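You operate a simulated robot arm through the tools that you are given. There is no shell and no other tool. Be economical: measure what you need, move in short steps, check, and stop when the job is done.

Carry out the task below with a simulated robot arm. There is one attempt and no reset: what you move stays moved.

TASK
Set three hooks in the white tape on the yellow block.
Fine: one push of the yellow ledge plunger a hook, white knob on a step between hooks, none doubled; pinch nothing.
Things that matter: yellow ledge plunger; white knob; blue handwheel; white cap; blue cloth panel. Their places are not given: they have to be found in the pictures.

It is judged by the outcome, as a careful person would: the job done as asked, and still so three seconds after it is handed in. It fails if anything else is knocked over, pushed out of place, dropped, spilled or broken.

THE ROBOT
A 7-joint arm with a two-finger parallel gripper, fixed in place. Base frame: the origin is at the foot of the arm, x ahead of it, y to its left, z up. Lengths are in m, angles in rad, forces in N, time in s.
With the tool pointing down near the work surface it reaches from about 0.26 to 0.68 m from the base axis. Its first joint turns from -1.152 to 1.152 rad. Payload 1.57 kg.
Tool frame: the origin (TCP) lies between the finger pads and is the grasp point; the fingertips stand 0.03 m ahead of it; z points along the fingers, y is the line along which they close. The gripper opens to 0.11 m. The fingers are 0.024 m wide and 0.012 m thick; the gripper's body (0.048 by 0.112 m) begins 0.078 m behind the TCP.
Orientation is that of the tool frame in the base frame, as a unit quaternion [x, y, z, w]. With the fingers straight down and closing along the base's y, the tool's x points along the base's -x, its y along +y and its z along -z.

THE INTERFACE
- The arm moves only by the tool servo_tool. Its argument "series" is a list that holds one entry, the list of rows, each a list of 7 numbers: the shift along the tool's x, y, z in m, then the turn, a rotation vector about the tool's x, y, z in rad, then the finger opening in m, from 0 to 0.11. In form: [[[x, y, z, rx, ry, rz, jaw], ...]]. A call has 1 to 20 rows; each row shifts and turns the commanded pose from where the row before left it, along the tool's axes as they then stand. A row lasts 0.2 s, in which the tool goes at most 0.05 m and 0.15 rad; a call with a longer step from one row to the next is refused whole, and so is a gripper value outside its range. A pose out of reach is approached as far as the arm can. The call stops where the force on the tool passes 40 N (or 10 N more than at its start, if that is more) or the arm is blocked; 0.2 s more then pass. The fingers move at their own pace (about 0.108 m/s each) and stop on an object; they squeeze with about 21 N. The grip force told is the motor's: it shows also when the fingers shut on nothing. Time passes only in rows, and 0.2 s behind the last, so rows that do not move let the fingers close. It gives the time, the measured TCP pose, the force on the tool (base axes), the opening and the grip force at its end, in the units of the frame above (readings bear some noise).
- Cameras (640 x 400 px; columns grow to the right, rows downward): "scene" is fixed at [0.1821, -0.3926, 1.4295]; the picture's right is [0.69, -0.72, 0.00], its down [-0.29, -0.28, -0.91] and it looks along [0.66, 0.63, -0.41] (base axes); focal length 368 px, centre (320, 200). "wrist" rides on the gripper at [-0.036, 0, -0.08] in the tool frame; the picture's right is [0.00, -1.00, 0.00], its down [0.97, 0.00, -0.24] and it looks along [0.24, 0.00, 0.97] (tool axes); focal length 218 px, centre (320, 200).
- capture(camera): a new picture of that camera. No time passes.
- pixel_to_xyz(camera, pixels): for up to 12 pixels [column, row] of the newest picture of that camera ("zoom" is the newest enlarged one), the place [x, y, z] in the base frame of the surface seen there, good to about 0.002 m, but the place of the scene camera against the robot may be out by one fixed shift of up to 0.012 m in any direction. No time passes.
- inspect(camera, box): a new picture of the part [left, top, right, bottom] of that camera's present view, enlarged. No time passes.
- job_done(): hands the job in; it is judged then, once.

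Work in short steps. Measure before you move; look again where a grasp or a placing could have gone wrong, and mend it. You have 80 turns and 54 pictures in all, the two below and enlarged ones among them. Open the gripper and draw the arm clear of the work before you hand the job in, unless the task says otherwise; then end with one line.

The tools are called after "Emit:" by a JSON object that holds its "name" and its "arguments". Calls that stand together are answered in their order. servo_tool: Moves the arm, as the interface text tells. Its arguments: {"type":"object","properties":{"series":{"type":"array","items":{"type":"array","items":{"type":"array","items":{"type":"number"}}}}},"required":["series"]} The other tools are called the same way: capture (camera) takes a picture; pixel_to_xyz (camera, pixels) gives the place of the surface under pixels of a picture; inspect (camera, box) takes an enlarged picture of a part of a camera's view; job_done () hands the job in.

At the start:

```text
time: 0.0
tool_pos: [0.3878, -0.145, 1.2867]
orientation: [0.0, 1.0, 0.0, 0.0]
wrist_force: [-0.2, -0.1, -1.0]
finger_gap: 0.11
grasp_force: 0.1
```

scene: 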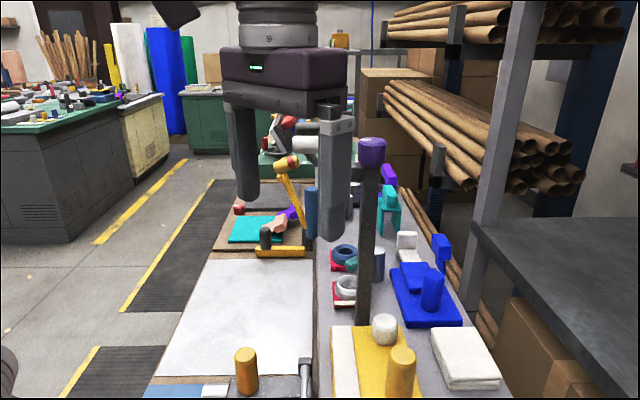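
wrist: 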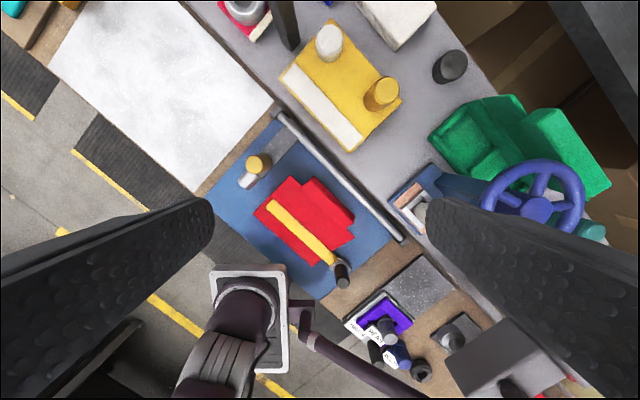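

The wrist view shows the yellow block (about 340,85) with a white knob (330,42), a yellow plunger (382,93) and white tape. I'll enlarge it to see the details.

Emit:
{"name": "inspect", "arguments": {"camera": "wrist", "box": [240, 0, 440, 160]}}

Emit:
{"name": "inspect", "arguments": {"camera": "scene", "box": [140, 220, 520, 400]}}

Emit:
{"name": "inspect", "arguments": {"camera": "wrist", "box": [190, 80, 450, 300]}}

```text
2.50 times, centred on (340, 80) of wrist
```

zoom: 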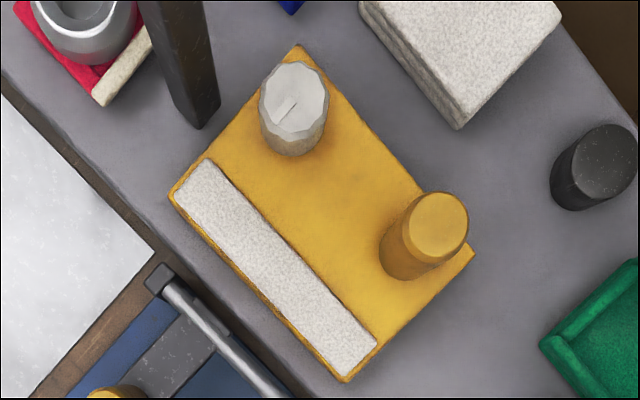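

```text
1.68 times, centred on (330, 310) of scene
```

zoom: 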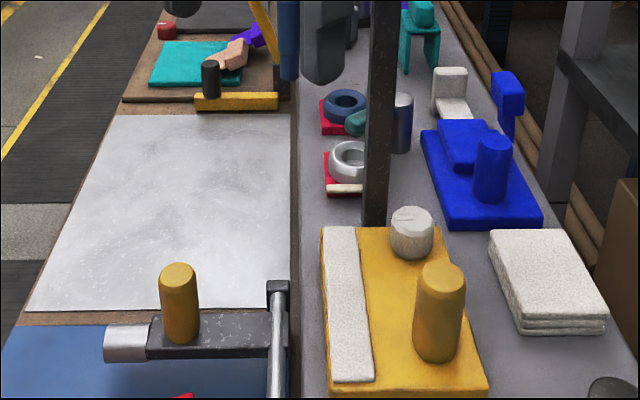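

```text
1.82 times, centred on (320, 190) of wrist
```

zoom: 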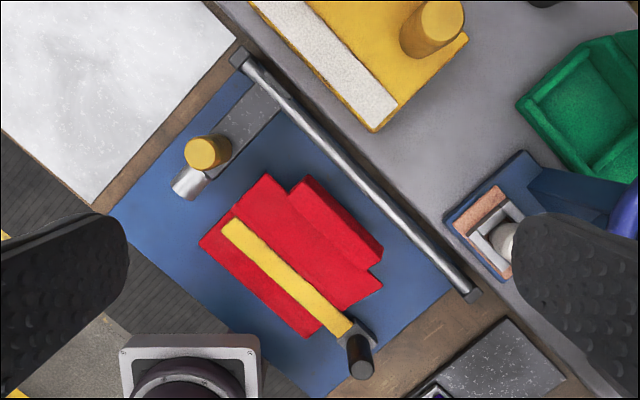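

Two yellow plungers are visible, one on the block and one on the grey carriage at the rail. I'll measure places and heights.

Emit:
{"name": "pixel_to_xyz", "arguments": {"camera": "wrist", "pixels": [[328, 32], [384, 90], [340, 85], [320, 113], [290, 77], [352, 145], [258, 162], [245, 182], [410, 120], [220, 90], [300, 270], [240, 200]]}}

Emit:
{"name": "pixel_to_xyz", "arguments": {"camera": "wrist", "pixels": [[535, 210], [420, 220], [424, 195], [405, 205], [520, 170], [400, 300], [340, 140], [395, 225], [332, 55], [306, 62], [399, 100], [380, 327]]}}

Emit:
{"name": "inspect", "arguments": {"camera": "wrist", "box": [330, 130, 620, 400]}}

```text
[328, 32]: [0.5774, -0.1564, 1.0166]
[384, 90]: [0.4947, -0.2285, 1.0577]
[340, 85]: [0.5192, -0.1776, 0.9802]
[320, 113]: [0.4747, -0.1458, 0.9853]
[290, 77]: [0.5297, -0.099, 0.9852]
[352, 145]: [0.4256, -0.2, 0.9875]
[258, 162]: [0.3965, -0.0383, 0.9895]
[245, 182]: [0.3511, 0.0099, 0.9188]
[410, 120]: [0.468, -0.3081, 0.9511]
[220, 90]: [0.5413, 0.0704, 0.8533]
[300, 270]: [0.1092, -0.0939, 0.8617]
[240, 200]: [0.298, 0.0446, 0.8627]
```

```text
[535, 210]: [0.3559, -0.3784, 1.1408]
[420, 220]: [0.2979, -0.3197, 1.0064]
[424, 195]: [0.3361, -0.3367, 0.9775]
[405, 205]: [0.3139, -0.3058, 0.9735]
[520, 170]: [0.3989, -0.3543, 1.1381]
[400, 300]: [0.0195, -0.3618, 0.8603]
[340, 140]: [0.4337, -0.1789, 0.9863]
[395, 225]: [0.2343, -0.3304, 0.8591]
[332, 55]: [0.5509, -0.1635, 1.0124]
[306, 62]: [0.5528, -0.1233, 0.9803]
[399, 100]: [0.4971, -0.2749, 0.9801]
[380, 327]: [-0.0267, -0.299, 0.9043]
```

```text
1.48 times, centred on (475, 265) of wrist
```

zoom: 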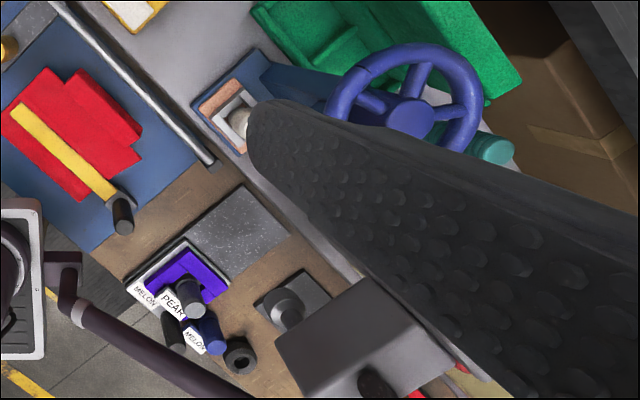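

The ledge is the grey surface (z≈0.95), so the ledge plunger is the one on the block (top about [0.495,-0.2285,1.058]); the other one is on the lower board. A dark post stands by the knob, so I'll measure it with the scene camera.

Emit:
{"name": "pixel_to_xyz", "arguments": {"camera": "scene", "pixels": [[372, 145], [368, 180], [365, 250], [362, 318], [383, 322], [400, 358], [383, 338], [404, 372], [345, 350], [372, 350], [355, 318], [372, 162]]}}

Emit:
{"name": "inspect", "arguments": {"camera": "scene", "box": [310, 280, 510, 400]}}

Emit:
{"name": "inspect", "arguments": {"camera": "scene", "box": [320, 120, 480, 330]}}

```text
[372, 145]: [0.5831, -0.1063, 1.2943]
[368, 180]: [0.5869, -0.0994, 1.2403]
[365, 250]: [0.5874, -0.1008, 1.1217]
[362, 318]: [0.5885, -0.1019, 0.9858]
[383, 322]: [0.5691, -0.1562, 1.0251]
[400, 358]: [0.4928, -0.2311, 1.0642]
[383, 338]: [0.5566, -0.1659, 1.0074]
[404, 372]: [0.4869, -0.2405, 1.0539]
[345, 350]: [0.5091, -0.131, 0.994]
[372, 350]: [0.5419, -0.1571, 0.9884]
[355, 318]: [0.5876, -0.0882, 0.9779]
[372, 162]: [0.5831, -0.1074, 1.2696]
```

```text
3.20 times, centred on (410, 340) of scene
```

zoom: 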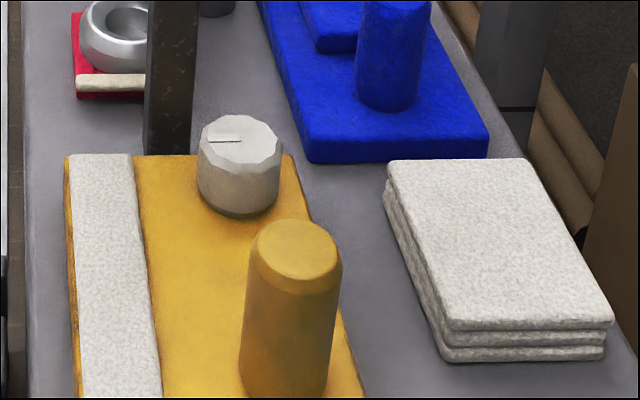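

```text
1.90 times, centred on (400, 225) of scene
```

zoom: 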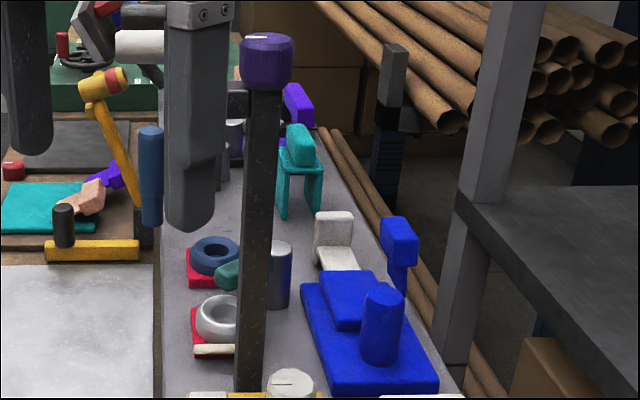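

Post at about (0.588,-0.10), up to z≈1.3, beside the knob (0.566,-0.16). I'll move above the plunger for a close look at the block, keeping clear of the post.

Emit:
{"name": "servo_tool", "arguments": {"series": [[[-0.028, -0.017, 0.015, 0, 0, 0, 0.11], [-0.028, -0.017, 0.015, 0, 0, 0, 0.11], [-0.028, -0.017, 0.015, 0, 0, 0, 0.11], [-0.028, -0.017, 0.015, 0, 0, 0, 0.11], [0, 0, 0, 0, 0, 0, 0.11]]]}}

Emit:
{"name": "capture", "arguments": {"camera": "wrist"}}

```text
time: 1.2
tool_pos: [0.4983, -0.2144, 1.2266]
orientation: [0.001, 1.0, 0.0, 0.0]
wrist_force: [0.3, -1.2, -0.8]
finger_gap: 0.1099
grasp_force: 0.0
```

```text
45 pictures are left
```

wrist: 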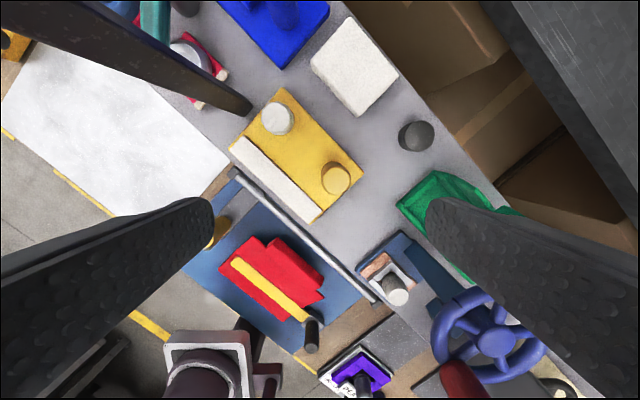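

Emit:
{"name": "inspect", "arguments": {"camera": "wrist", "box": [220, 80, 370, 230]}}

Emit:
{"name": "pixel_to_xyz", "arguments": {"camera": "wrist", "pixels": [[277, 118], [268, 110], [287, 126], [287, 112], [266, 125], [337, 178], [346, 170], [328, 182], [338, 190], [337, 168], [250, 110], [380, 290]]}}

```text
2.67 times, centred on (295, 155) of wrist
```

zoom: 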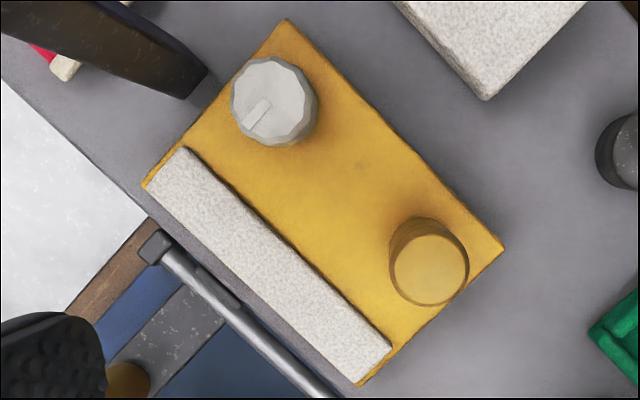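

```text
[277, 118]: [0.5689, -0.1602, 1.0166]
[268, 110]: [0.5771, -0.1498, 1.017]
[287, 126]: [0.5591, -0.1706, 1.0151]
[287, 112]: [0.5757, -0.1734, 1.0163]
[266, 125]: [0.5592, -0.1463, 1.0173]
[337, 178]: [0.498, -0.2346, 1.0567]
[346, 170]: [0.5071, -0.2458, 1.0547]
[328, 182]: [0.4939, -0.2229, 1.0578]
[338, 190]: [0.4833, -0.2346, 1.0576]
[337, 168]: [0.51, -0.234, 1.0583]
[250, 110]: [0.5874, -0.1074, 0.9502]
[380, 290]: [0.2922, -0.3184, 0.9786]
```

Plunger top centre is about (0.496,-0.234,1.057), knob top centre (0.569,-0.159,1.016) with its pointer aimed at the tape. I'll close the fingers and go to just above the plunger.

Emit:
{"name": "servo_tool", "arguments": {"series": [[[0.002, -0.02, 0, 0, 0, 0, 0], [0, 0, 0.04, 0, 0, 0, 0], [0, 0, 0.04, 0, 0, 0, 0], [0, 0, 0.03, 0, 0, 0, 0], [0, 0, 0, 0, 0, 0, 0], [0, 0, 0, 0, 0, 0, 0]]]}}

Emit:
{"name": "inspect", "arguments": {"camera": "scene", "box": [310, 240, 510, 400]}}

```text
time: 2.6
tool_pos: [0.4967, -0.232, 1.116]
orientation: [0.001, 1.0, 0.0, 0.0]
wrist_force: [-0.4, 0.1, 0.3]
finger_gap: 0.0002
grasp_force: 20.9
```

```text
2.50 times, centred on (410, 320) of scene
```

zoom: 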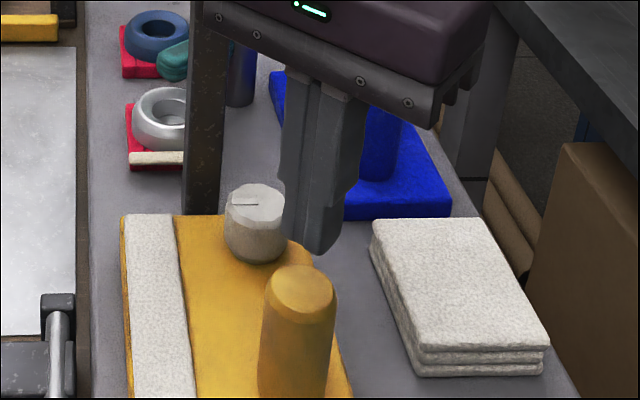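

Tip is about 28 mm above the plunger. I'll check the alignment with the wrist camera.

Emit:
{"name": "inspect", "arguments": {"camera": "wrist", "box": [240, 100, 440, 300]}}

```text
2.00 times, centred on (340, 200) of wrist
```

zoom: 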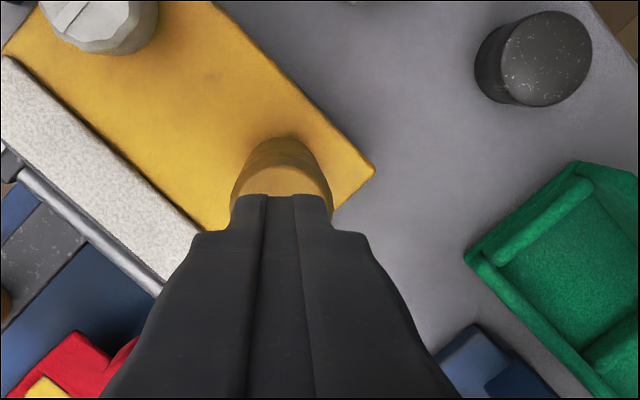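

Aligned laterally (both at column ~281). I descend to near contact, then in small steps while watching force.

Emit:
{"name": "servo_tool", "arguments": {"series": [[[0, 0, 0.012, 0, 0, 0, 0], [0, 0, 0.012, 0, 0, 0, 0], [0, 0, 0.003, 0, 0, 0, 0], [0, 0, 0.003, 0, 0, 0, 0]]]}}

```text
time: 3.6
tool_pos: [0.4977, -0.2328, 1.0868]
orientation: [0.0, 1.0, 0.0, 0.0]
wrist_force: [0.5, 0.0, -0.5]
finger_gap: 0.0
grasp_force: 20.3
```

Emit:
{"name": "servo_tool", "arguments": {"series": [[[0, 0, 0.002, 0, 0, 0, 0], [0, 0, 0.002, 0, 0, 0, 0]]]}}

```text
time: 4.2
tool_pos: [0.4967, -0.2327, 1.0838]
orientation: [0.0, 1.0, 0.0, 0.0]
wrist_force: [0.4, -1.2, 1.0]
finger_gap: 0.0002
grasp_force: 21.3
```

Emit:
{"name": "servo_tool", "arguments": {"series": [[[0, 0, 0.002, 0, 0, 0, 0], [0, 0, 0.002, 0, 0, 0, 0]]]}}

```text
time: 4.8
tool_pos: [0.4976, -0.2334, 1.0793]
orientation: [0.001, 1.0, 0.0, 0.0]
wrist_force: [-0.5, -0.1, 1.5]
finger_gap: 0.0003
grasp_force: 20.9
```

Force is slight (1.5 N), with the tip about 8 mm below the original top, so the plunger seems to be moving. I continue until a stop.

Emit:
{"name": "servo_tool", "arguments": {"series": [[[0, 0, 0.002, 0, 0, 0, 0], [0, 0, 0.002, 0, 0, 0, 0]]]}}

Emit:
{"name": "inspect", "arguments": {"camera": "scene", "box": [310, 240, 510, 400]}}

```text
time: 5.4
tool_pos: [0.4976, -0.2335, 1.0753]
orientation: [0.0, 1.0, 0.0, 0.001]
wrist_force: [-1.1, 2.0, 2.3]
finger_gap: 0.0
grasp_force: 21.3
```

```text
2.50 times, centred on (410, 320) of scene
```

zoom: 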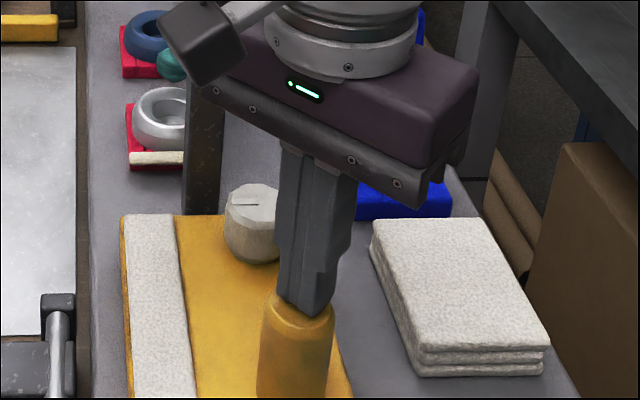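

The fingers sit on the plunger and it's sinking. No hook or stop yet, so I press on.

Emit:
{"name": "servo_tool", "arguments": {"series": [[[0, 0, 0.002, 0, 0, 0, 0], [0, 0, 0.002, 0, 0, 0, 0], [0, 0, 0.002, 0, 0, 0, 0]]]}}

Emit:
{"name": "inspect", "arguments": {"camera": "scene", "box": [310, 240, 510, 400]}}

```text
time: 6.2
tool_pos: [0.4981, -0.2338, 1.0694]
orientation: [0.0, 1.0, 0.0, 0.0]
wrist_force: [0.5, 0.2, 4.3]
finger_gap: 0.0
grasp_force: 21.3
```

```text
2.50 times, centred on (410, 320) of scene
```

zoom: 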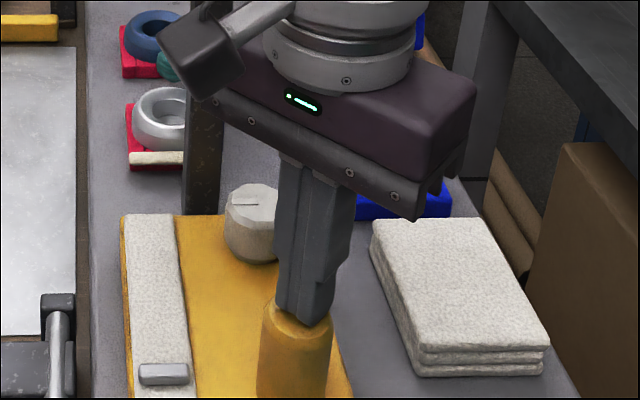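

A hook has appeared on the tape at zoom (163,375). I release the plunger straight up and then look at the whole arm, since an attachment at zoom (200,45) matters for clearance from the post.

Emit:
{"name": "servo_tool", "arguments": {"series": [[[0, 0, -0.01, 0, 0, 0, 0], [0, 0, -0.02, 0, 0, 0, 0], [0, 0, -0.03, 0, 0, 0, 0], [0, 0, 0, 0, 0, 0, 0]]]}}

Emit:
{"name": "capture", "arguments": {"camera": "scene"}}

Emit:
{"name": "capture", "arguments": {"camera": "wrist"}}

```text
time: 7.2
tool_pos: [0.4978, -0.2341, 1.1286]
orientation: [0.0, 1.0, 0.0, 0.001]
wrist_force: [0.2, 0.4, -0.2]
finger_gap: 0.0
grasp_force: 20.9
```

```text
39 pictures are left
```

scene: 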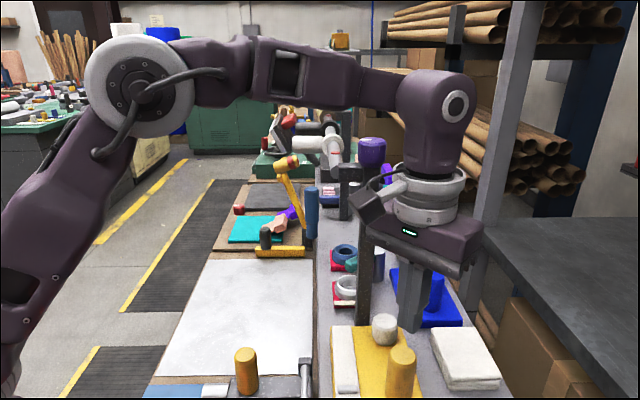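

```text
38 pictures are left
```

wrist: 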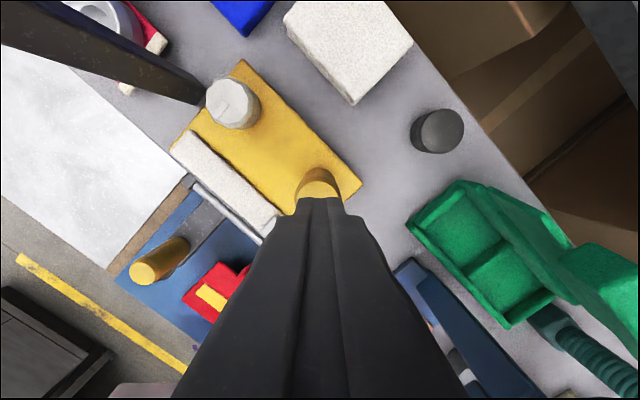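

Emit:
{"name": "pixel_to_xyz", "arguments": {"camera": "scene", "pixels": [[374, 205], [360, 198], [370, 232], [384, 222], [398, 187], [410, 228], [368, 235], [478, 240], [428, 205], [400, 212], [465, 190], [435, 110]]}}

Emit:
{"name": "inspect", "arguments": {"camera": "scene", "box": [330, 120, 510, 350]}}

```text
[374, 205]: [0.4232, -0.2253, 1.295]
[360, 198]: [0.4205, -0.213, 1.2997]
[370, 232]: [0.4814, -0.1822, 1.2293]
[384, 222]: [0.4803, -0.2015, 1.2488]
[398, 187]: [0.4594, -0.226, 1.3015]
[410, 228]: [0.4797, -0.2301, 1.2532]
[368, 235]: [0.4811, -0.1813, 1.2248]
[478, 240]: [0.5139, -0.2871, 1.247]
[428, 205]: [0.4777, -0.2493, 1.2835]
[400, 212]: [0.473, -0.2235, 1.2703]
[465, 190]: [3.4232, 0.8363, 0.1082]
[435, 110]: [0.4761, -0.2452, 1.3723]
```

```text
1.74 times, centred on (420, 235) of scene
```

zoom: 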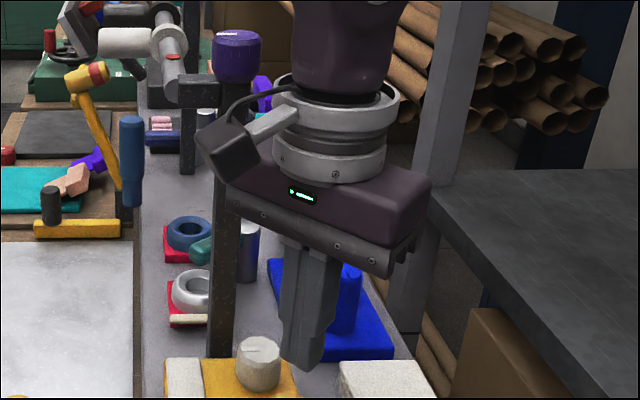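

The attachment sits on the tool's +x side (about 0.075 m off axis), so I'll turn -1.545 rad about the tool z so that it points away from the post. I'll do it here, well clear, with the jaw opening to 0.06.

Emit:
{"name": "servo_tool", "arguments": {"series": [[[0, 0, -0.03, 0, 0, 0, 0], [0, 0, 0, 0, 0, -0.1405, 0.06], [0, 0, 0, 0, 0, -0.1405, 0.06], [0, 0, 0, 0, 0, -0.1405, 0.06], [0, 0, 0, 0, 0, -0.1405, 0.06], [0, 0, 0, 0, 0, -0.1405, 0.06], [0, 0, 0, 0, 0, -0.1405, 0.06], [0, 0, 0, 0, 0, -0.1405, 0.06], [0, 0, 0, 0, 0, -0.1405, 0.06], [0, 0, 0, 0, 0, -0.1405, 0.06], [0, 0, 0, 0, 0, -0.1405, 0.06], [0, 0, 0, 0, 0, -0.1405, 0.06], [0, 0, 0, 0, -0.1, 0, 0.06], [0, 0, 0, 0, -0.1, 0, 0.06], [0, 0, 0, 0, 0, 0, 0.06]]]}}

Emit:
{"name": "capture", "arguments": {"camera": "scene"}}

Emit:
{"name": "capture", "arguments": {"camera": "wrist"}}

```text
time: 10.4
tool_pos: [0.4977, -0.2329, 1.1585]
orientation: [-0.695, 0.712, 0.07, 0.072]
wrist_force: [0.3, -0.2, 0.7]
finger_gap: 0.0598
grasp_force: 0.0
```

```text
36 pictures are left
```

scene: 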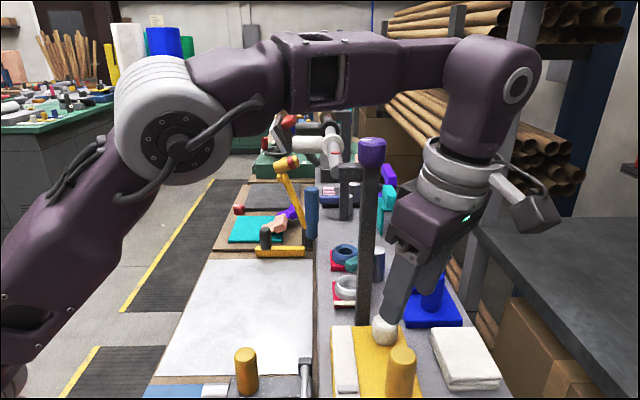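

```text
35 pictures are left
```

wrist: 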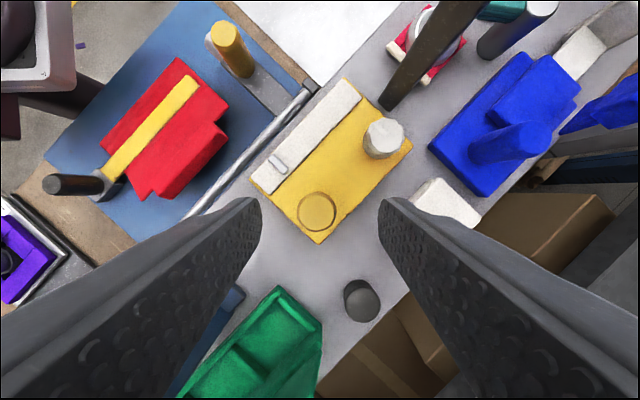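

Hook visible at wrist (277,163); tilt is as planned. I'll measure the knob again in this view, and the post's base.

Emit:
{"name": "inspect", "arguments": {"camera": "wrist", "box": [340, 60, 440, 180]}}

Emit:
{"name": "pixel_to_xyz", "arguments": {"camera": "wrist", "pixels": [[384, 132], [370, 132], [397, 132], [384, 122], [384, 142], [383, 102], [394, 106], [400, 80], [412, 70], [277, 163], [352, 170], [430, 40]]}}

```text
3.33 times, centred on (390, 120) of wrist
```

zoom: 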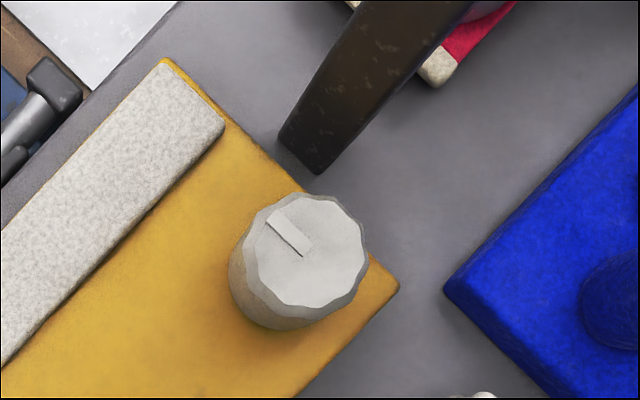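

```text
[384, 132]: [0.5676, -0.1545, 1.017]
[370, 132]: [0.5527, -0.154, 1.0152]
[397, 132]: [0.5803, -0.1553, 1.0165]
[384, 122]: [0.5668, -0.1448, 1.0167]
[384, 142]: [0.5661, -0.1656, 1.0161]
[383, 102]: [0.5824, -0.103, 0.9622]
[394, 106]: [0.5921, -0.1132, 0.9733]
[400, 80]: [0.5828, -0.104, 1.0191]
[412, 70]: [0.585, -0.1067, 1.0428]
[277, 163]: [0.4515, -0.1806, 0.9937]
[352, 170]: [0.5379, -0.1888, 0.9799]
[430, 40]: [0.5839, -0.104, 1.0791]
```

Knob top centre (0.568,-0.159), nearest post corner about (0.592,-0.113). I move above the knob with the TCP at z≈1.10.

Emit:
{"name": "servo_tool", "arguments": {"series": [[[-0.0156, -0.0171, 0.0181, 0, 0, 0, 0.06], [-0.0156, -0.0171, 0.0181, 0, 0, 0, 0.06], [-0.0156, -0.0171, 0.0181, 0, 0, 0, 0.06], [-0.0156, -0.0171, 0.0181, 0, 0, 0, 0.06], [0, 0, 0, 0, 0, 0, 0.06]]]}}

Emit:
{"name": "inspect", "arguments": {"camera": "scene", "box": [310, 120, 550, 400]}}

Emit:
{"name": "inspect", "arguments": {"camera": "wrist", "box": [220, 80, 420, 280]}}

```text
time: 11.6
tool_pos: [0.5678, -0.1575, 1.1019]
orientation: [-0.694, 0.712, 0.071, 0.071]
wrist_force: [0.0, -0.5, -1.1]
finger_gap: 0.06
grasp_force: 0.0
```

```text
1.43 times, centred on (430, 260) of scene
```

zoom: 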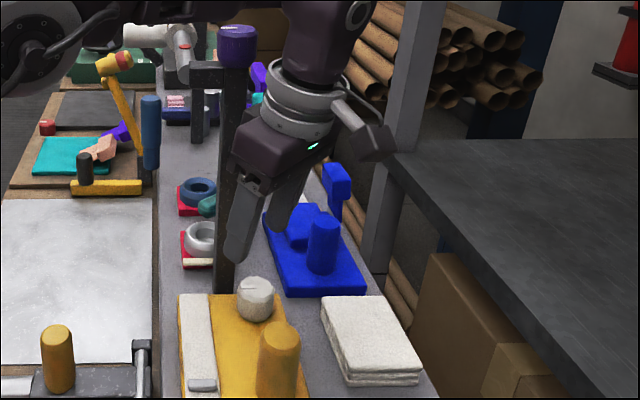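

```text
2.00 times, centred on (320, 180) of wrist
```

zoom: 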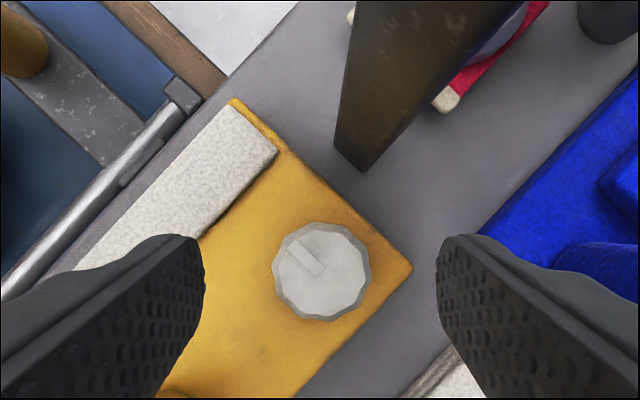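

The knob (zoom 322) is centred between the fingers and there is clearance to the post. I descend 0.083 m vertically.

Emit:
{"name": "servo_tool", "arguments": {"series": [[[0.0075, 0, 0.0294, 0, 0, 0, 0.06], [0.005, 0, 0.0245, 0, 0, 0, 0.06], [0.004, 0, 0.0196, 0, 0, 0, 0.06], [0.0018, 0, 0.0088, 0, 0, 0, 0.06], [0, 0, 0, 0, 0, 0, 0.06]]]}}

Emit:
{"name": "inspect", "arguments": {"camera": "scene", "box": [310, 120, 550, 400]}}

```text
time: 12.8
tool_pos: [0.5676, -0.1602, 1.0159]
orientation: [-0.694, 0.713, 0.069, 0.073]
wrist_force: [-0.4, 0.4, 0.1]
finger_gap: 0.06
grasp_force: 0.0
```

```text
1.43 times, centred on (430, 260) of scene
```

zoom: 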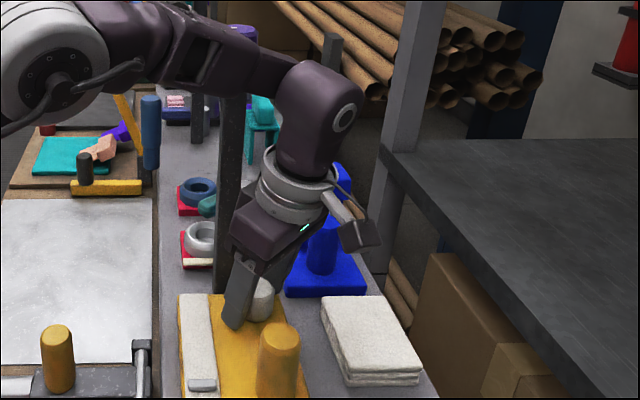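

Clear all round, forces near zero. I close on the knob.

Emit:
{"name": "servo_tool", "arguments": {"series": [[[0, 0, 0, 0, 0, 0, 0.045], [0, 0, 0, 0, 0, 0, 0.03], [0, 0, 0, 0, 0, 0, 0.03]]]}}

```text
time: 13.6
tool_pos: [0.5693, -0.1598, 1.0154]
orientation: [-0.695, 0.712, 0.068, 0.072]
wrist_force: [10.2, -1.4, -4.3]
finger_gap: 0.0385
grasp_force: 44.5
```

Held at 0.0385 m with a 10 N side force, so I relieve it with a 1.5 mm shift toward +x and read again.

Emit:
{"name": "servo_tool", "arguments": {"series": [[[0, -0.0015, 0, 0, 0, 0, 0.03], [0, 0, 0, 0, 0, 0, 0.03]]]}}

```text
time: 14.2
tool_pos: [0.5692, -0.1601, 1.015]
orientation: [-0.695, 0.712, 0.07, 0.071]
wrist_force: [-4.1, 5.1, 0.7]
finger_gap: 0.0383
grasp_force: 44.4
```

Forces are now small. I turn clockwise (seen from above) by 0.3 rad about the vertical and look.

Emit:
{"name": "servo_tool", "arguments": {"series": [[[0, 0, 0, 0.02, 0, 0.098, 0.03], [0, 0, 0, 0.02, 0, 0.098, 0.03], [0, 0, 0, 0.02, 0, 0.098, 0.03], [0, 0, 0, 0, 0, 0, 0.03]]]}}

Emit:
{"name": "inspect", "arguments": {"camera": "wrist", "box": [220, 100, 420, 300]}}

Emit:
{"name": "inspect", "arguments": {"camera": "scene", "box": [310, 240, 510, 400]}}

```text
time: 15.2
tool_pos: [0.5684, -0.1604, 1.0158]
orientation: [-0.58, 0.808, 0.06, 0.08]
wrist_force: [-18.3, 9.3, -6.5]
finger_gap: 0.0382
grasp_force: 44.3
```

```text
2.00 times, centred on (320, 200) of wrist
```

zoom: 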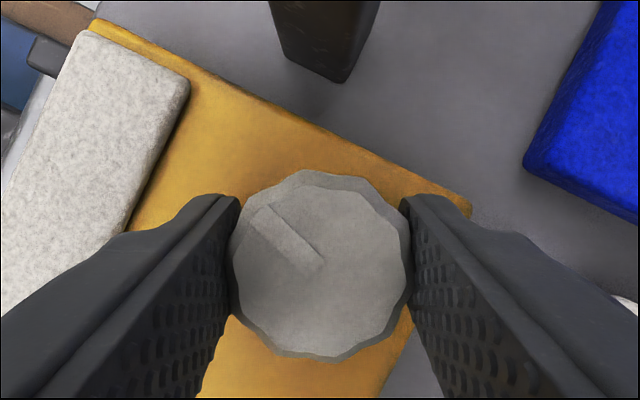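

```text
2.50 times, centred on (410, 320) of scene
```

zoom: 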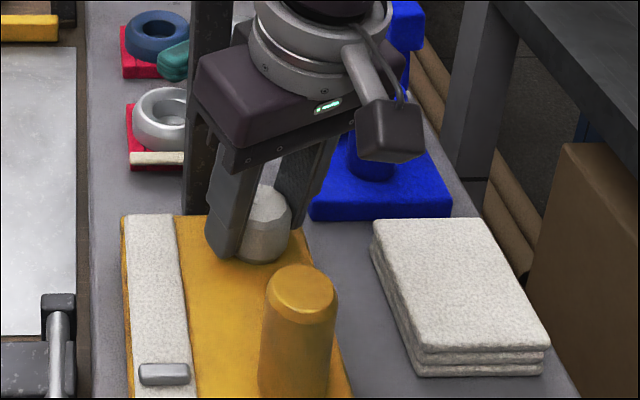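

The knob turned with the hand (pointer kept its place between the fingers). I ease the side force and turn a further 0.24 rad, to about 0.54 rad in all.

Emit:
{"name": "servo_tool", "arguments": {"series": [[[0, 0.0012, 0, 0, 0, 0, 0.03], [0, 0, 0, 0.016, 0, 0.0784, 0.03], [0, 0, 0, 0.016, 0, 0.0784, 0.03], [0, 0, 0, 0.016, 0, 0.0784, 0.03], [0, 0, 0, 0, 0, 0, 0.03]]]}}

Emit:
{"name": "inspect", "arguments": {"camera": "wrist", "box": [220, 100, 420, 300]}}

Emit:
{"name": "inspect", "arguments": {"camera": "scene", "box": [310, 240, 510, 400]}}

```text
time: 16.4
tool_pos: [0.5687, -0.1599, 1.0162]
orientation: [-0.48, 0.872, 0.048, 0.089]
wrist_force: [-13.7, 12.1, -9.7]
finger_gap: 0.0386
grasp_force: 44.3
```

```text
2.00 times, centred on (320, 200) of wrist
```

zoom: 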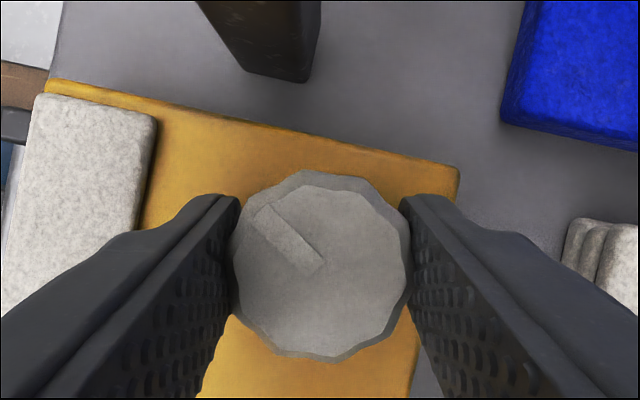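

```text
2.50 times, centred on (410, 320) of scene
```

zoom: 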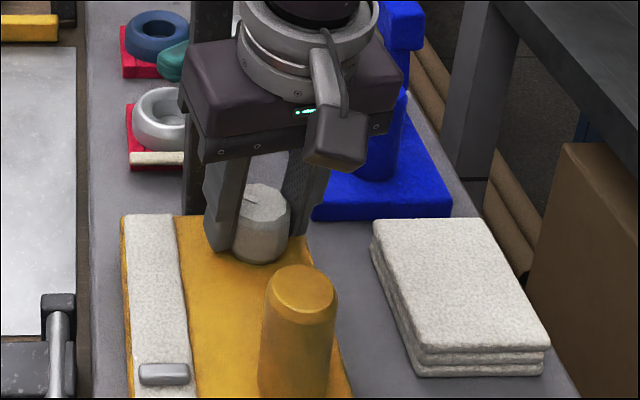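

The knob has turned ~31°, with no visible tape motion yet. I release to see where the pointer settles.

Emit:
{"name": "servo_tool", "arguments": {"series": [[[0, 0, 0, 0, 0, 0, 0.06], [0, 0, 0, 0, 0, 0, 0.06], [0, 0, 0, 0, 0, 0, 0.06]]]}}

Emit:
{"name": "inspect", "arguments": {"camera": "wrist", "box": [220, 100, 420, 300]}}

Emit:
{"name": "inspect", "arguments": {"camera": "scene", "box": [310, 240, 510, 400]}}

```text
time: 17.2
tool_pos: [0.5687, -0.1617, 1.0163]
orientation: [-0.479, 0.872, 0.048, 0.09]
wrist_force: [0.2, -0.7, 0.1]
finger_gap: 0.0599
grasp_force: 0.1
```

```text
2.00 times, centred on (320, 200) of wrist
```

zoom: 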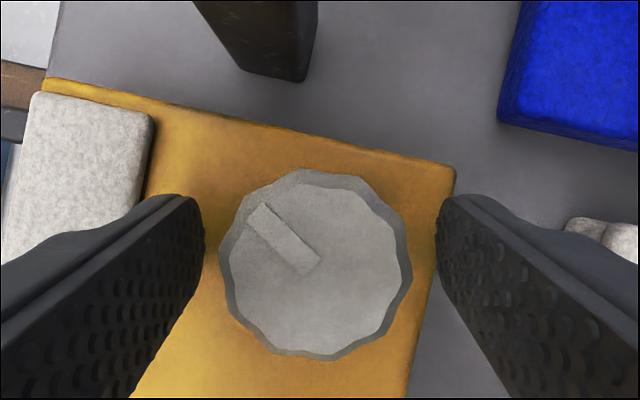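

```text
2.50 times, centred on (410, 320) of scene
```

zoom: 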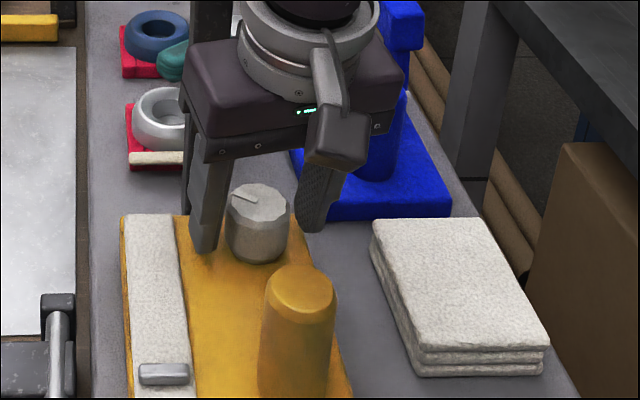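

The knob holds its angle with no snap, and the tape hasn't moved. An incomplete step would double a hook, so I'll go back with open fingers, regrip and turn further in small checked amounts.

Emit:
{"name": "servo_tool", "arguments": {"series": [[[0, 0, 0, -0.027, 0, -0.1323, 0.06], [0, 0, 0, -0.027, 0, -0.1323, 0.06], [0, 0, 0, -0.027, 0, -0.1323, 0.06], [0, 0, 0, -0.027, 0, -0.1323, 0.06], [0, 0, 0, 0, 0, 0, 0.045], [0, 0, 0, 0, 0, 0, 0.03], [0, 0, 0, 0, 0, 0, 0.03]]]}}

```text
time: 18.8
tool_pos: [0.5685, -0.1612, 1.0162]
orientation: [-0.695, 0.712, 0.07, 0.072]
wrist_force: [12.5, -2.2, -2.0]
finger_gap: 0.0383
grasp_force: 44.4
```

Emit:
{"name": "servo_tool", "arguments": {"series": [[[0, -0.001, 0, 0, 0, 0, 0.03], [0, 0, 0, 0.0177, 0, 0.0867, 0.03], [0, 0, 0, 0.0177, 0, 0.0867, 0.03], [0, 0, 0, 0.0177, 0, 0.0867, 0.03], [0, 0, 0, 0, 0, 0, 0.03]]]}}

Emit:
{"name": "inspect", "arguments": {"camera": "scene", "box": [310, 240, 510, 400]}}

```text
time: 20.0
tool_pos: [0.5675, -0.1615, 1.0164]
orientation: [-0.594, 0.798, 0.061, 0.078]
wrist_force: [-1.7, -0.8, -7.3]
finger_gap: 0.0385
grasp_force: 44.3
```

```text
2.50 times, centred on (410, 320) of scene
```

zoom: 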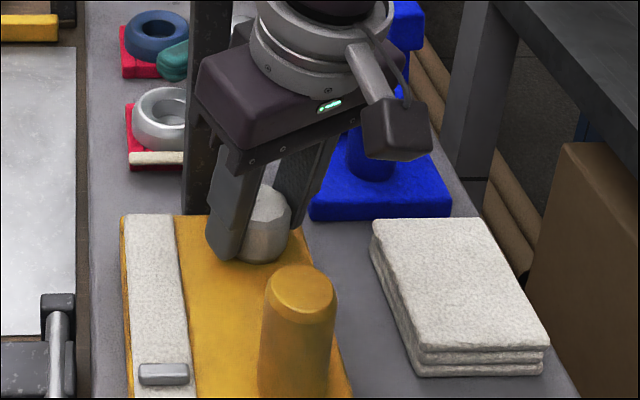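

Now ~46° in all and still no tape motion. I continue another 0.28 rad, then look at the tape and pointer.

Emit:
{"name": "servo_tool", "arguments": {"series": [[[0, 0, 0, 0.0187, 0, 0.0917, 0.03], [0, 0, 0, 0.0187, 0, 0.0917, 0.03], [0, 0, 0, 0.0187, 0, 0.0917, 0.03], [0, 0, 0, 0, 0, 0, 0.03]]]}}

Emit:
{"name": "inspect", "arguments": {"camera": "scene", "box": [310, 240, 510, 400]}}

Emit:
{"name": "inspect", "arguments": {"camera": "wrist", "box": [220, 100, 420, 300]}}

```text
time: 21.0
tool_pos: [0.5684, -0.161, 1.0163]
orientation: [-0.477, 0.873, 0.048, 0.087]
wrist_force: [-18.8, 1.4, 3.6]
finger_gap: 0.0387
grasp_force: 43.9
```

```text
2.50 times, centred on (410, 320) of scene
```

zoom: 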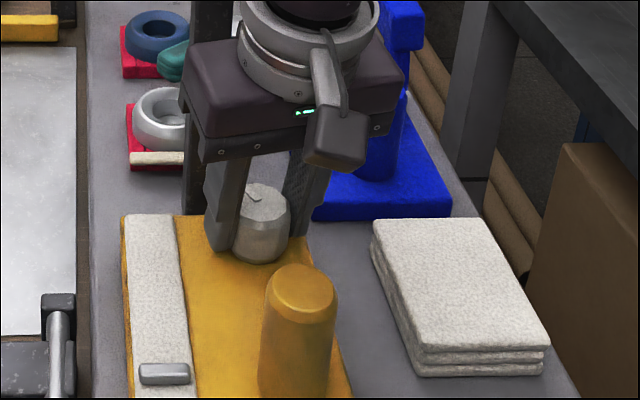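

```text
2.00 times, centred on (320, 200) of wrist
```

zoom: 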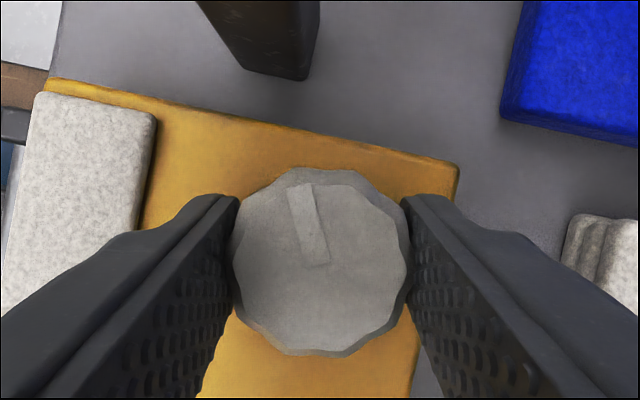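

The knob is at ~60° and the tape still hasn't moved. I release, lift straight off, and view knob and tape in the clear.

Emit:
{"name": "servo_tool", "arguments": {"series": [[[0, 0, 0, 0, 0, 0, 0.06], [0, 0, 0, 0, 0, 0, 0.06], [0, 0, 0, 0, 0, 0, 0.06], [-0.006, 0, -0.0294, 0, 0, 0, 0.06], [-0.006, 0, -0.0294, 0, 0, 0, 0.06], [-0.006, 0, -0.0294, 0, 0, 0, 0.06], [0, 0, 0, 0, 0, 0, 0.06]]]}}

Emit:
{"name": "inspect", "arguments": {"camera": "wrist", "box": [180, 40, 440, 300]}}

Emit:
{"name": "inspect", "arguments": {"camera": "scene", "box": [320, 300, 460, 400]}}

```text
time: 22.6
tool_pos: [0.5697, -0.1596, 1.1073]
orientation: [-0.477, 0.873, 0.049, 0.088]
wrist_force: [0.6, 0.4, -0.3]
finger_gap: 0.0597
grasp_force: 0.2
```

```text
1.54 times, centred on (310, 170) of wrist
```

zoom: 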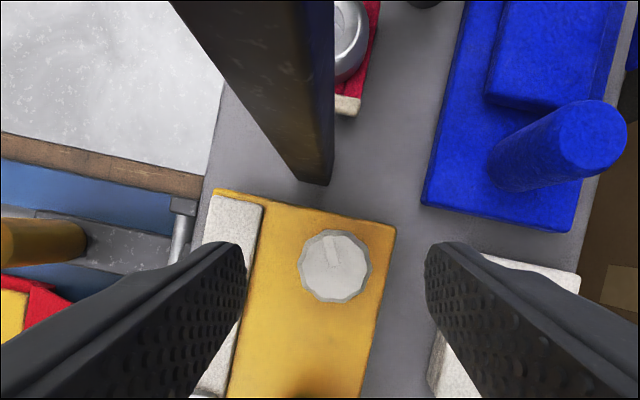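

```text
4.00 times, centred on (390, 350) of scene
```

zoom: 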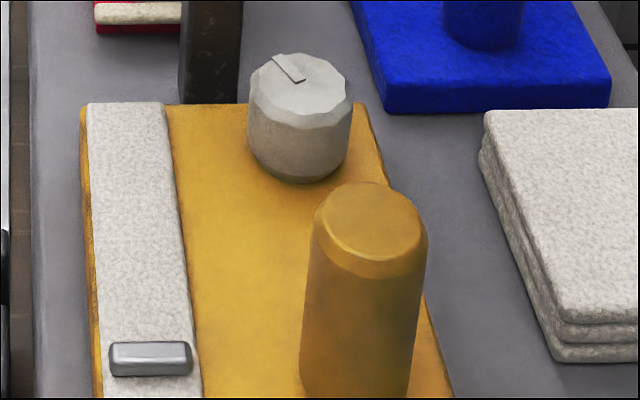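

The knob stands at ~63° from its start and holds. The first hook is ~43 mm from the tape's middle, so I take this as one step. I move back over the plunger, upright the tool and close the fingers.

Emit:
{"name": "servo_tool", "arguments": {"series": [[[-0.006, 0, -0.0294, 0, 0, 0, 0.06], [0.0332, 0.0072, -0.0067, 0, 0, 0, 0.03], [0.0332, 0.0072, -0.0067, 0, 0, 0, 0], [0.0332, 0.0072, -0.0067, 0, 0, 0, 0], [0, 0, 0, 0, 0.1, 0, 0], [0, 0, 0, 0, 0.1, 0, 0], [0, 0, 0, 0, 0, 0, 0]]]}}

Emit:
{"name": "inspect", "arguments": {"camera": "wrist", "box": [220, 100, 420, 300]}}

```text
time: 24.2
tool_pos: [0.4958, -0.2366, 1.1371]
orientation: [-0.48, 0.877, -0.001, -0.001]
wrist_force: [0.2, -0.2, -0.1]
finger_gap: 0.0001
grasp_force: 21.3
```

```text
2.00 times, centred on (320, 200) of wrist
```

zoom: 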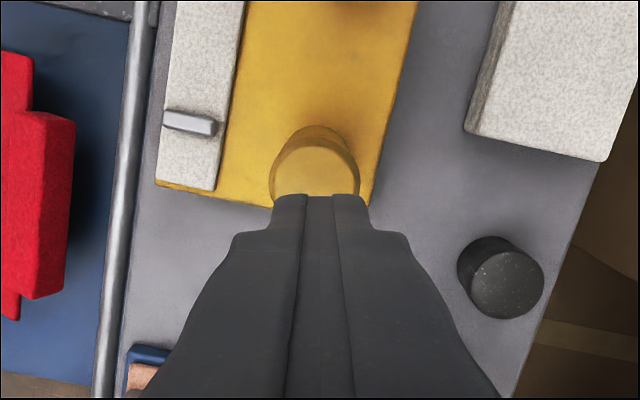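

Well aligned; I shift 2.8 mm toward the block's middle, descend, and make the second push to the same depth (TCP ≈1.069).

Emit:
{"name": "servo_tool", "arguments": {"series": [[[-0.0028, 0, 0.015, 0, 0, 0, 0], [0, 0, 0.016, 0, 0, 0, 0], [0, 0, 0.015, 0, 0, 0, 0], [0, 0, 0.004, 0, 0, 0, 0], [0, 0, 0.004, 0, 0, 0, 0], [0, 0, 0.004, 0, 0, 0, 0], [0, 0, 0.003, 0, 0, 0, 0], [0, 0, 0.003, 0, 0, 0, 0], [0, 0, 0.002, 0, 0, 0, 0], [0, 0, 0.002, 0, 0, 0, 0]]]}}

Emit:
{"name": "inspect", "arguments": {"camera": "scene", "box": [310, 240, 510, 400]}}

```text
time: 26.4
tool_pos: [0.4983, -0.2312, 1.0692]
orientation: [-0.479, 0.878, 0.0, 0.001]
wrist_force: [2.3, -0.4, 4.3]
finger_gap: 0.0
grasp_force: 21.0
```

```text
2.50 times, centred on (410, 320) of scene
```

zoom: 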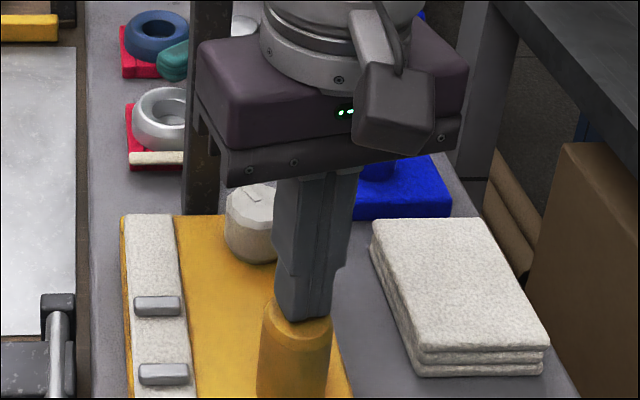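

The second hook stands apart from the first, at zoom (157,306). I release, raise, turn back, tilt and move above the knob as before.

Emit:
{"name": "servo_tool", "arguments": {"series": [[[0, 0, -0.01, 0, 0, 0, 0], [0, 0, -0.03, 0, 0, 0, 0], [0, 0, -0.03, 0, 0, 0, 0], [0, 0, 0, 0, 0, -0.135, 0.06], [0, 0, 0, 0, 0, -0.135, 0.06], [0, 0, 0, 0, 0, -0.135, 0.06], [0, 0, 0, 0, 0, -0.135, 0.06], [0, 0, 0, 0, -0.1, 0, 0.06], [0, 0, 0, 0, -0.1, 0, 0.06], [-0.0162, -0.0171, 0.0132, 0, 0, 0, 0.06], [-0.0162, -0.0171, 0.0132, 0, 0, 0, 0.06], [-0.0162, -0.0171, 0.0132, 0, 0, 0, 0.06], [-0.0162, -0.0171, 0.0132, 0, 0, 0, 0.06], [0, 0, 0, 0, 0, 0, 0.06]]]}}

Emit:
{"name": "inspect", "arguments": {"camera": "wrist", "box": [220, 80, 420, 280]}}

```text
time: 29.4
tool_pos: [0.5679, -0.1599, 1.0979]
orientation: [-0.692, 0.715, 0.07, 0.072]
wrist_force: [-0.1, -0.2, -0.5]
finger_gap: 0.0601
grasp_force: 0.1
```

```text
2.00 times, centred on (320, 180) of wrist
```

zoom: 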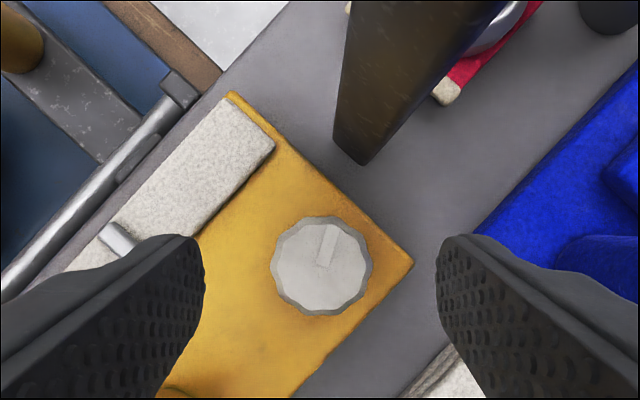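

Same pose as before, knob centred. I descend, grip and turn the first ~31°.

Emit:
{"name": "servo_tool", "arguments": {"series": [[[0.006, -0.001, 0.0294, 0, 0, 0, 0.06], [0.005, 0, 0.0245, 0, 0, 0, 0.06], [0.0036, 0, 0.0176, 0, 0, 0, 0.06], [0.0018, 0, 0.0088, 0, 0, 0, 0.06], [0, 0, 0, 0, 0, 0, 0.06], [0, 0, 0, 0, 0, 0, 0.045], [0, 0, 0, 0, 0, 0, 0.03], [0, 0, 0, 0, 0, 0, 0.03]]]}}

```text
time: 31.2
tool_pos: [0.5693, -0.1617, 1.0157]
orientation: [-0.692, 0.715, 0.069, 0.072]
wrist_force: [-13.9, 1.8, -2.5]
finger_gap: 0.0389
grasp_force: 44.2
```

Emit:
{"name": "servo_tool", "arguments": {"series": [[[0, 0.001, 0, 0, 0, 0, 0.03], [0, 0, 0, 0.018, 0, 0.088, 0.03], [0, 0, 0, 0.018, 0, 0.088, 0.03], [0, 0, 0, 0.018, 0, 0.088, 0.03], [0, 0, 0, 0.018, 0, 0.088, 0.03], [0, 0, 0, 0.018, 0, 0.088, 0.03], [0, 0, 0, 0.018, 0, 0.088, 0.03], [0, 0, 0, 0, 0, 0, 0.03]]]}}

Emit:
{"name": "inspect", "arguments": {"camera": "wrist", "box": [220, 100, 420, 300]}}

```text
time: 33.0
tool_pos: [0.5678, -0.1611, 1.0148]
orientation: [-0.476, 0.874, 0.049, 0.087]
wrist_force: [-20.6, -5.2, -26.2]
finger_gap: 0.0387
grasp_force: 44.2
```

```text
2.00 times, centred on (320, 200) of wrist
```

zoom: 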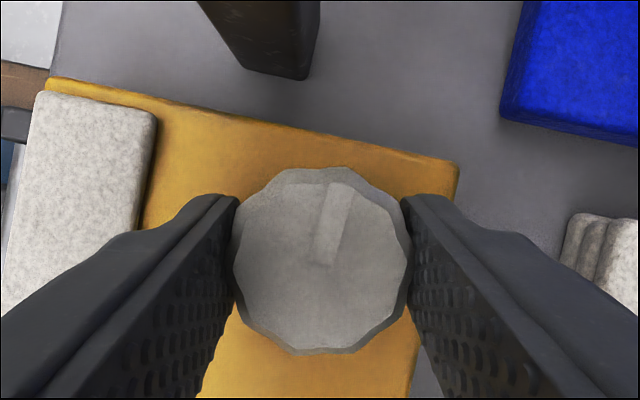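

Turned another ~31° (pointer now at zoom (325,220), upright). I release, go back and regrip.

Emit:
{"name": "servo_tool", "arguments": {"series": [[[0, 0, 0, 0, 0, 0, 0.06], [0, 0, 0, 0, 0, 0, 0.06], [0, 0, 0, -0.027, 0, -0.1323, 0.06], [0, 0, 0, -0.027, 0, -0.1323, 0.06], [0, 0, 0, -0.027, 0, -0.1323, 0.06], [0, 0, 0, -0.027, 0, -0.1323, 0.06], [0, 0, 0, 0, 0, 0, 0.045], [0, 0, 0, 0, 0, 0, 0.03], [0, 0, 0, 0, 0, 0, 0.03]]]}}

```text
time: 35.0
tool_pos: [0.5687, -0.1604, 1.0174]
orientation: [-0.693, 0.714, 0.07, 0.071]
wrist_force: [3.0, -1.1, -0.7]
finger_gap: 0.0389
grasp_force: 44.5
```

Emit:
{"name": "servo_tool", "arguments": {"series": [[[0, 0, 0, 0.018, 0, 0.088, 0.03], [0, 0, 0, 0.018, 0, 0.088, 0.03], [0, 0, 0, 0.018, 0, 0.088, 0.03], [0, 0, 0, 0.018, 0, 0.088, 0.03], [0, 0, 0, 0.018, 0, 0.088, 0.03], [0, 0, 0, 0.018, 0, 0.088, 0.03], [0, 0, 0, 0, 0, 0, 0.03], [0, 0, 0, 0, 0, 0, 0.06], [0, 0, 0, 0, 0, 0, 0.06], [0, 0, 0, 0, 0, 0, 0.06]]]}}

Emit:
{"name": "inspect", "arguments": {"camera": "wrist", "box": [220, 100, 420, 300]}}

Emit:
{"name": "inspect", "arguments": {"camera": "scene", "box": [310, 240, 510, 400]}}

```text
time: 37.2
tool_pos: [0.5693, -0.16, 1.0177]
orientation: [-0.477, 0.873, 0.048, 0.088]
wrist_force: [-0.2, -0.5, 0.0]
finger_gap: 0.06
grasp_force: 0.1
```

```text
2.00 times, centred on (320, 200) of wrist
```

zoom: 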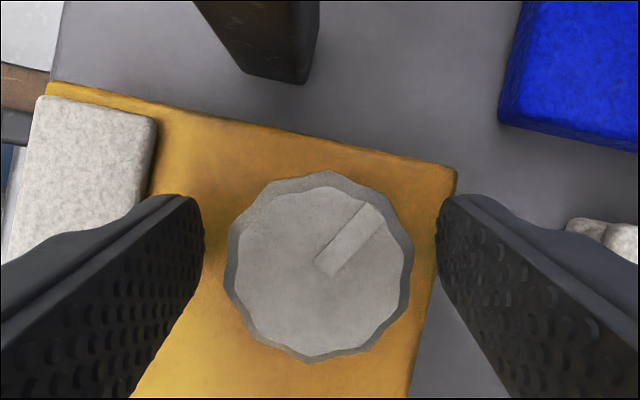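

```text
2.50 times, centred on (410, 320) of scene
```

zoom: 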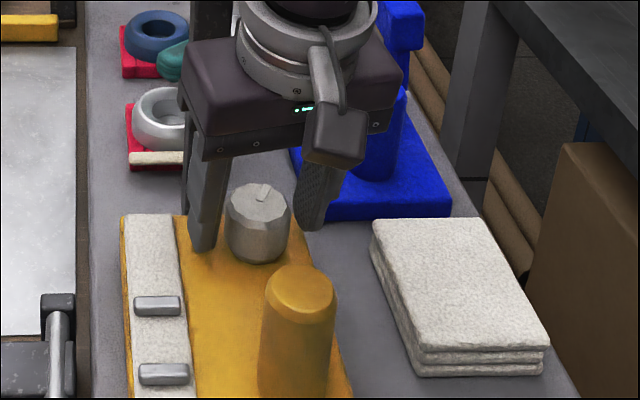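

The knob has gone ~60° further and stays. I lift, return over the plunger, upright the tool and close the fingers.

Emit:
{"name": "servo_tool", "arguments": {"series": [[[-0.006, 0, -0.0294, 0, 0, 0, 0.06], [-0.006, 0, -0.0294, 0, 0, 0, 0.06], [-0.006, 0, -0.0294, 0, 0, 0, 0.06], [-0.006, 0, -0.0294, 0, 0, 0, 0.06], [0.0323, 0.0072, -0.0066, 0, 0, 0, 0.03], [0.0323, 0.0072, -0.0066, 0, 0, 0, 0], [0.0323, 0.0072, -0.0066, 0, 0, 0, 0], [0, 0, 0, 0, 0.1, 0, 0], [0, 0, 0, 0, 0.1, 0, 0], [0, 0, 0, 0, 0, 0, 0]]]}}

Emit:
{"name": "inspect", "arguments": {"camera": "wrist", "box": [220, 100, 420, 300]}}

```text
time: 39.4
tool_pos: [0.4971, -0.2316, 1.138]
orientation: [-0.481, 0.877, -0.001, 0.0]
wrist_force: [0.5, 0.1, 0.2]
finger_gap: 0.0
grasp_force: 21.1
```

```text
2.00 times, centred on (320, 200) of wrist
```

zoom: 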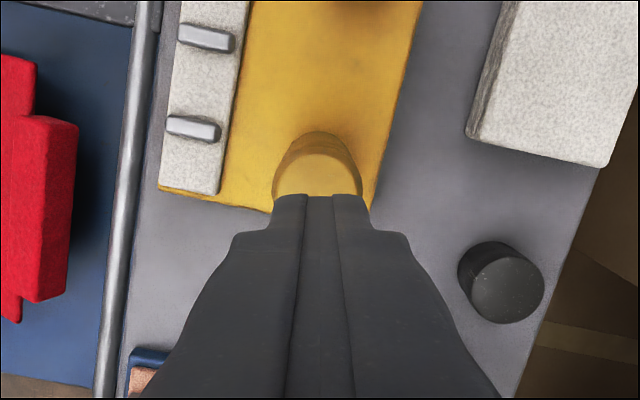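

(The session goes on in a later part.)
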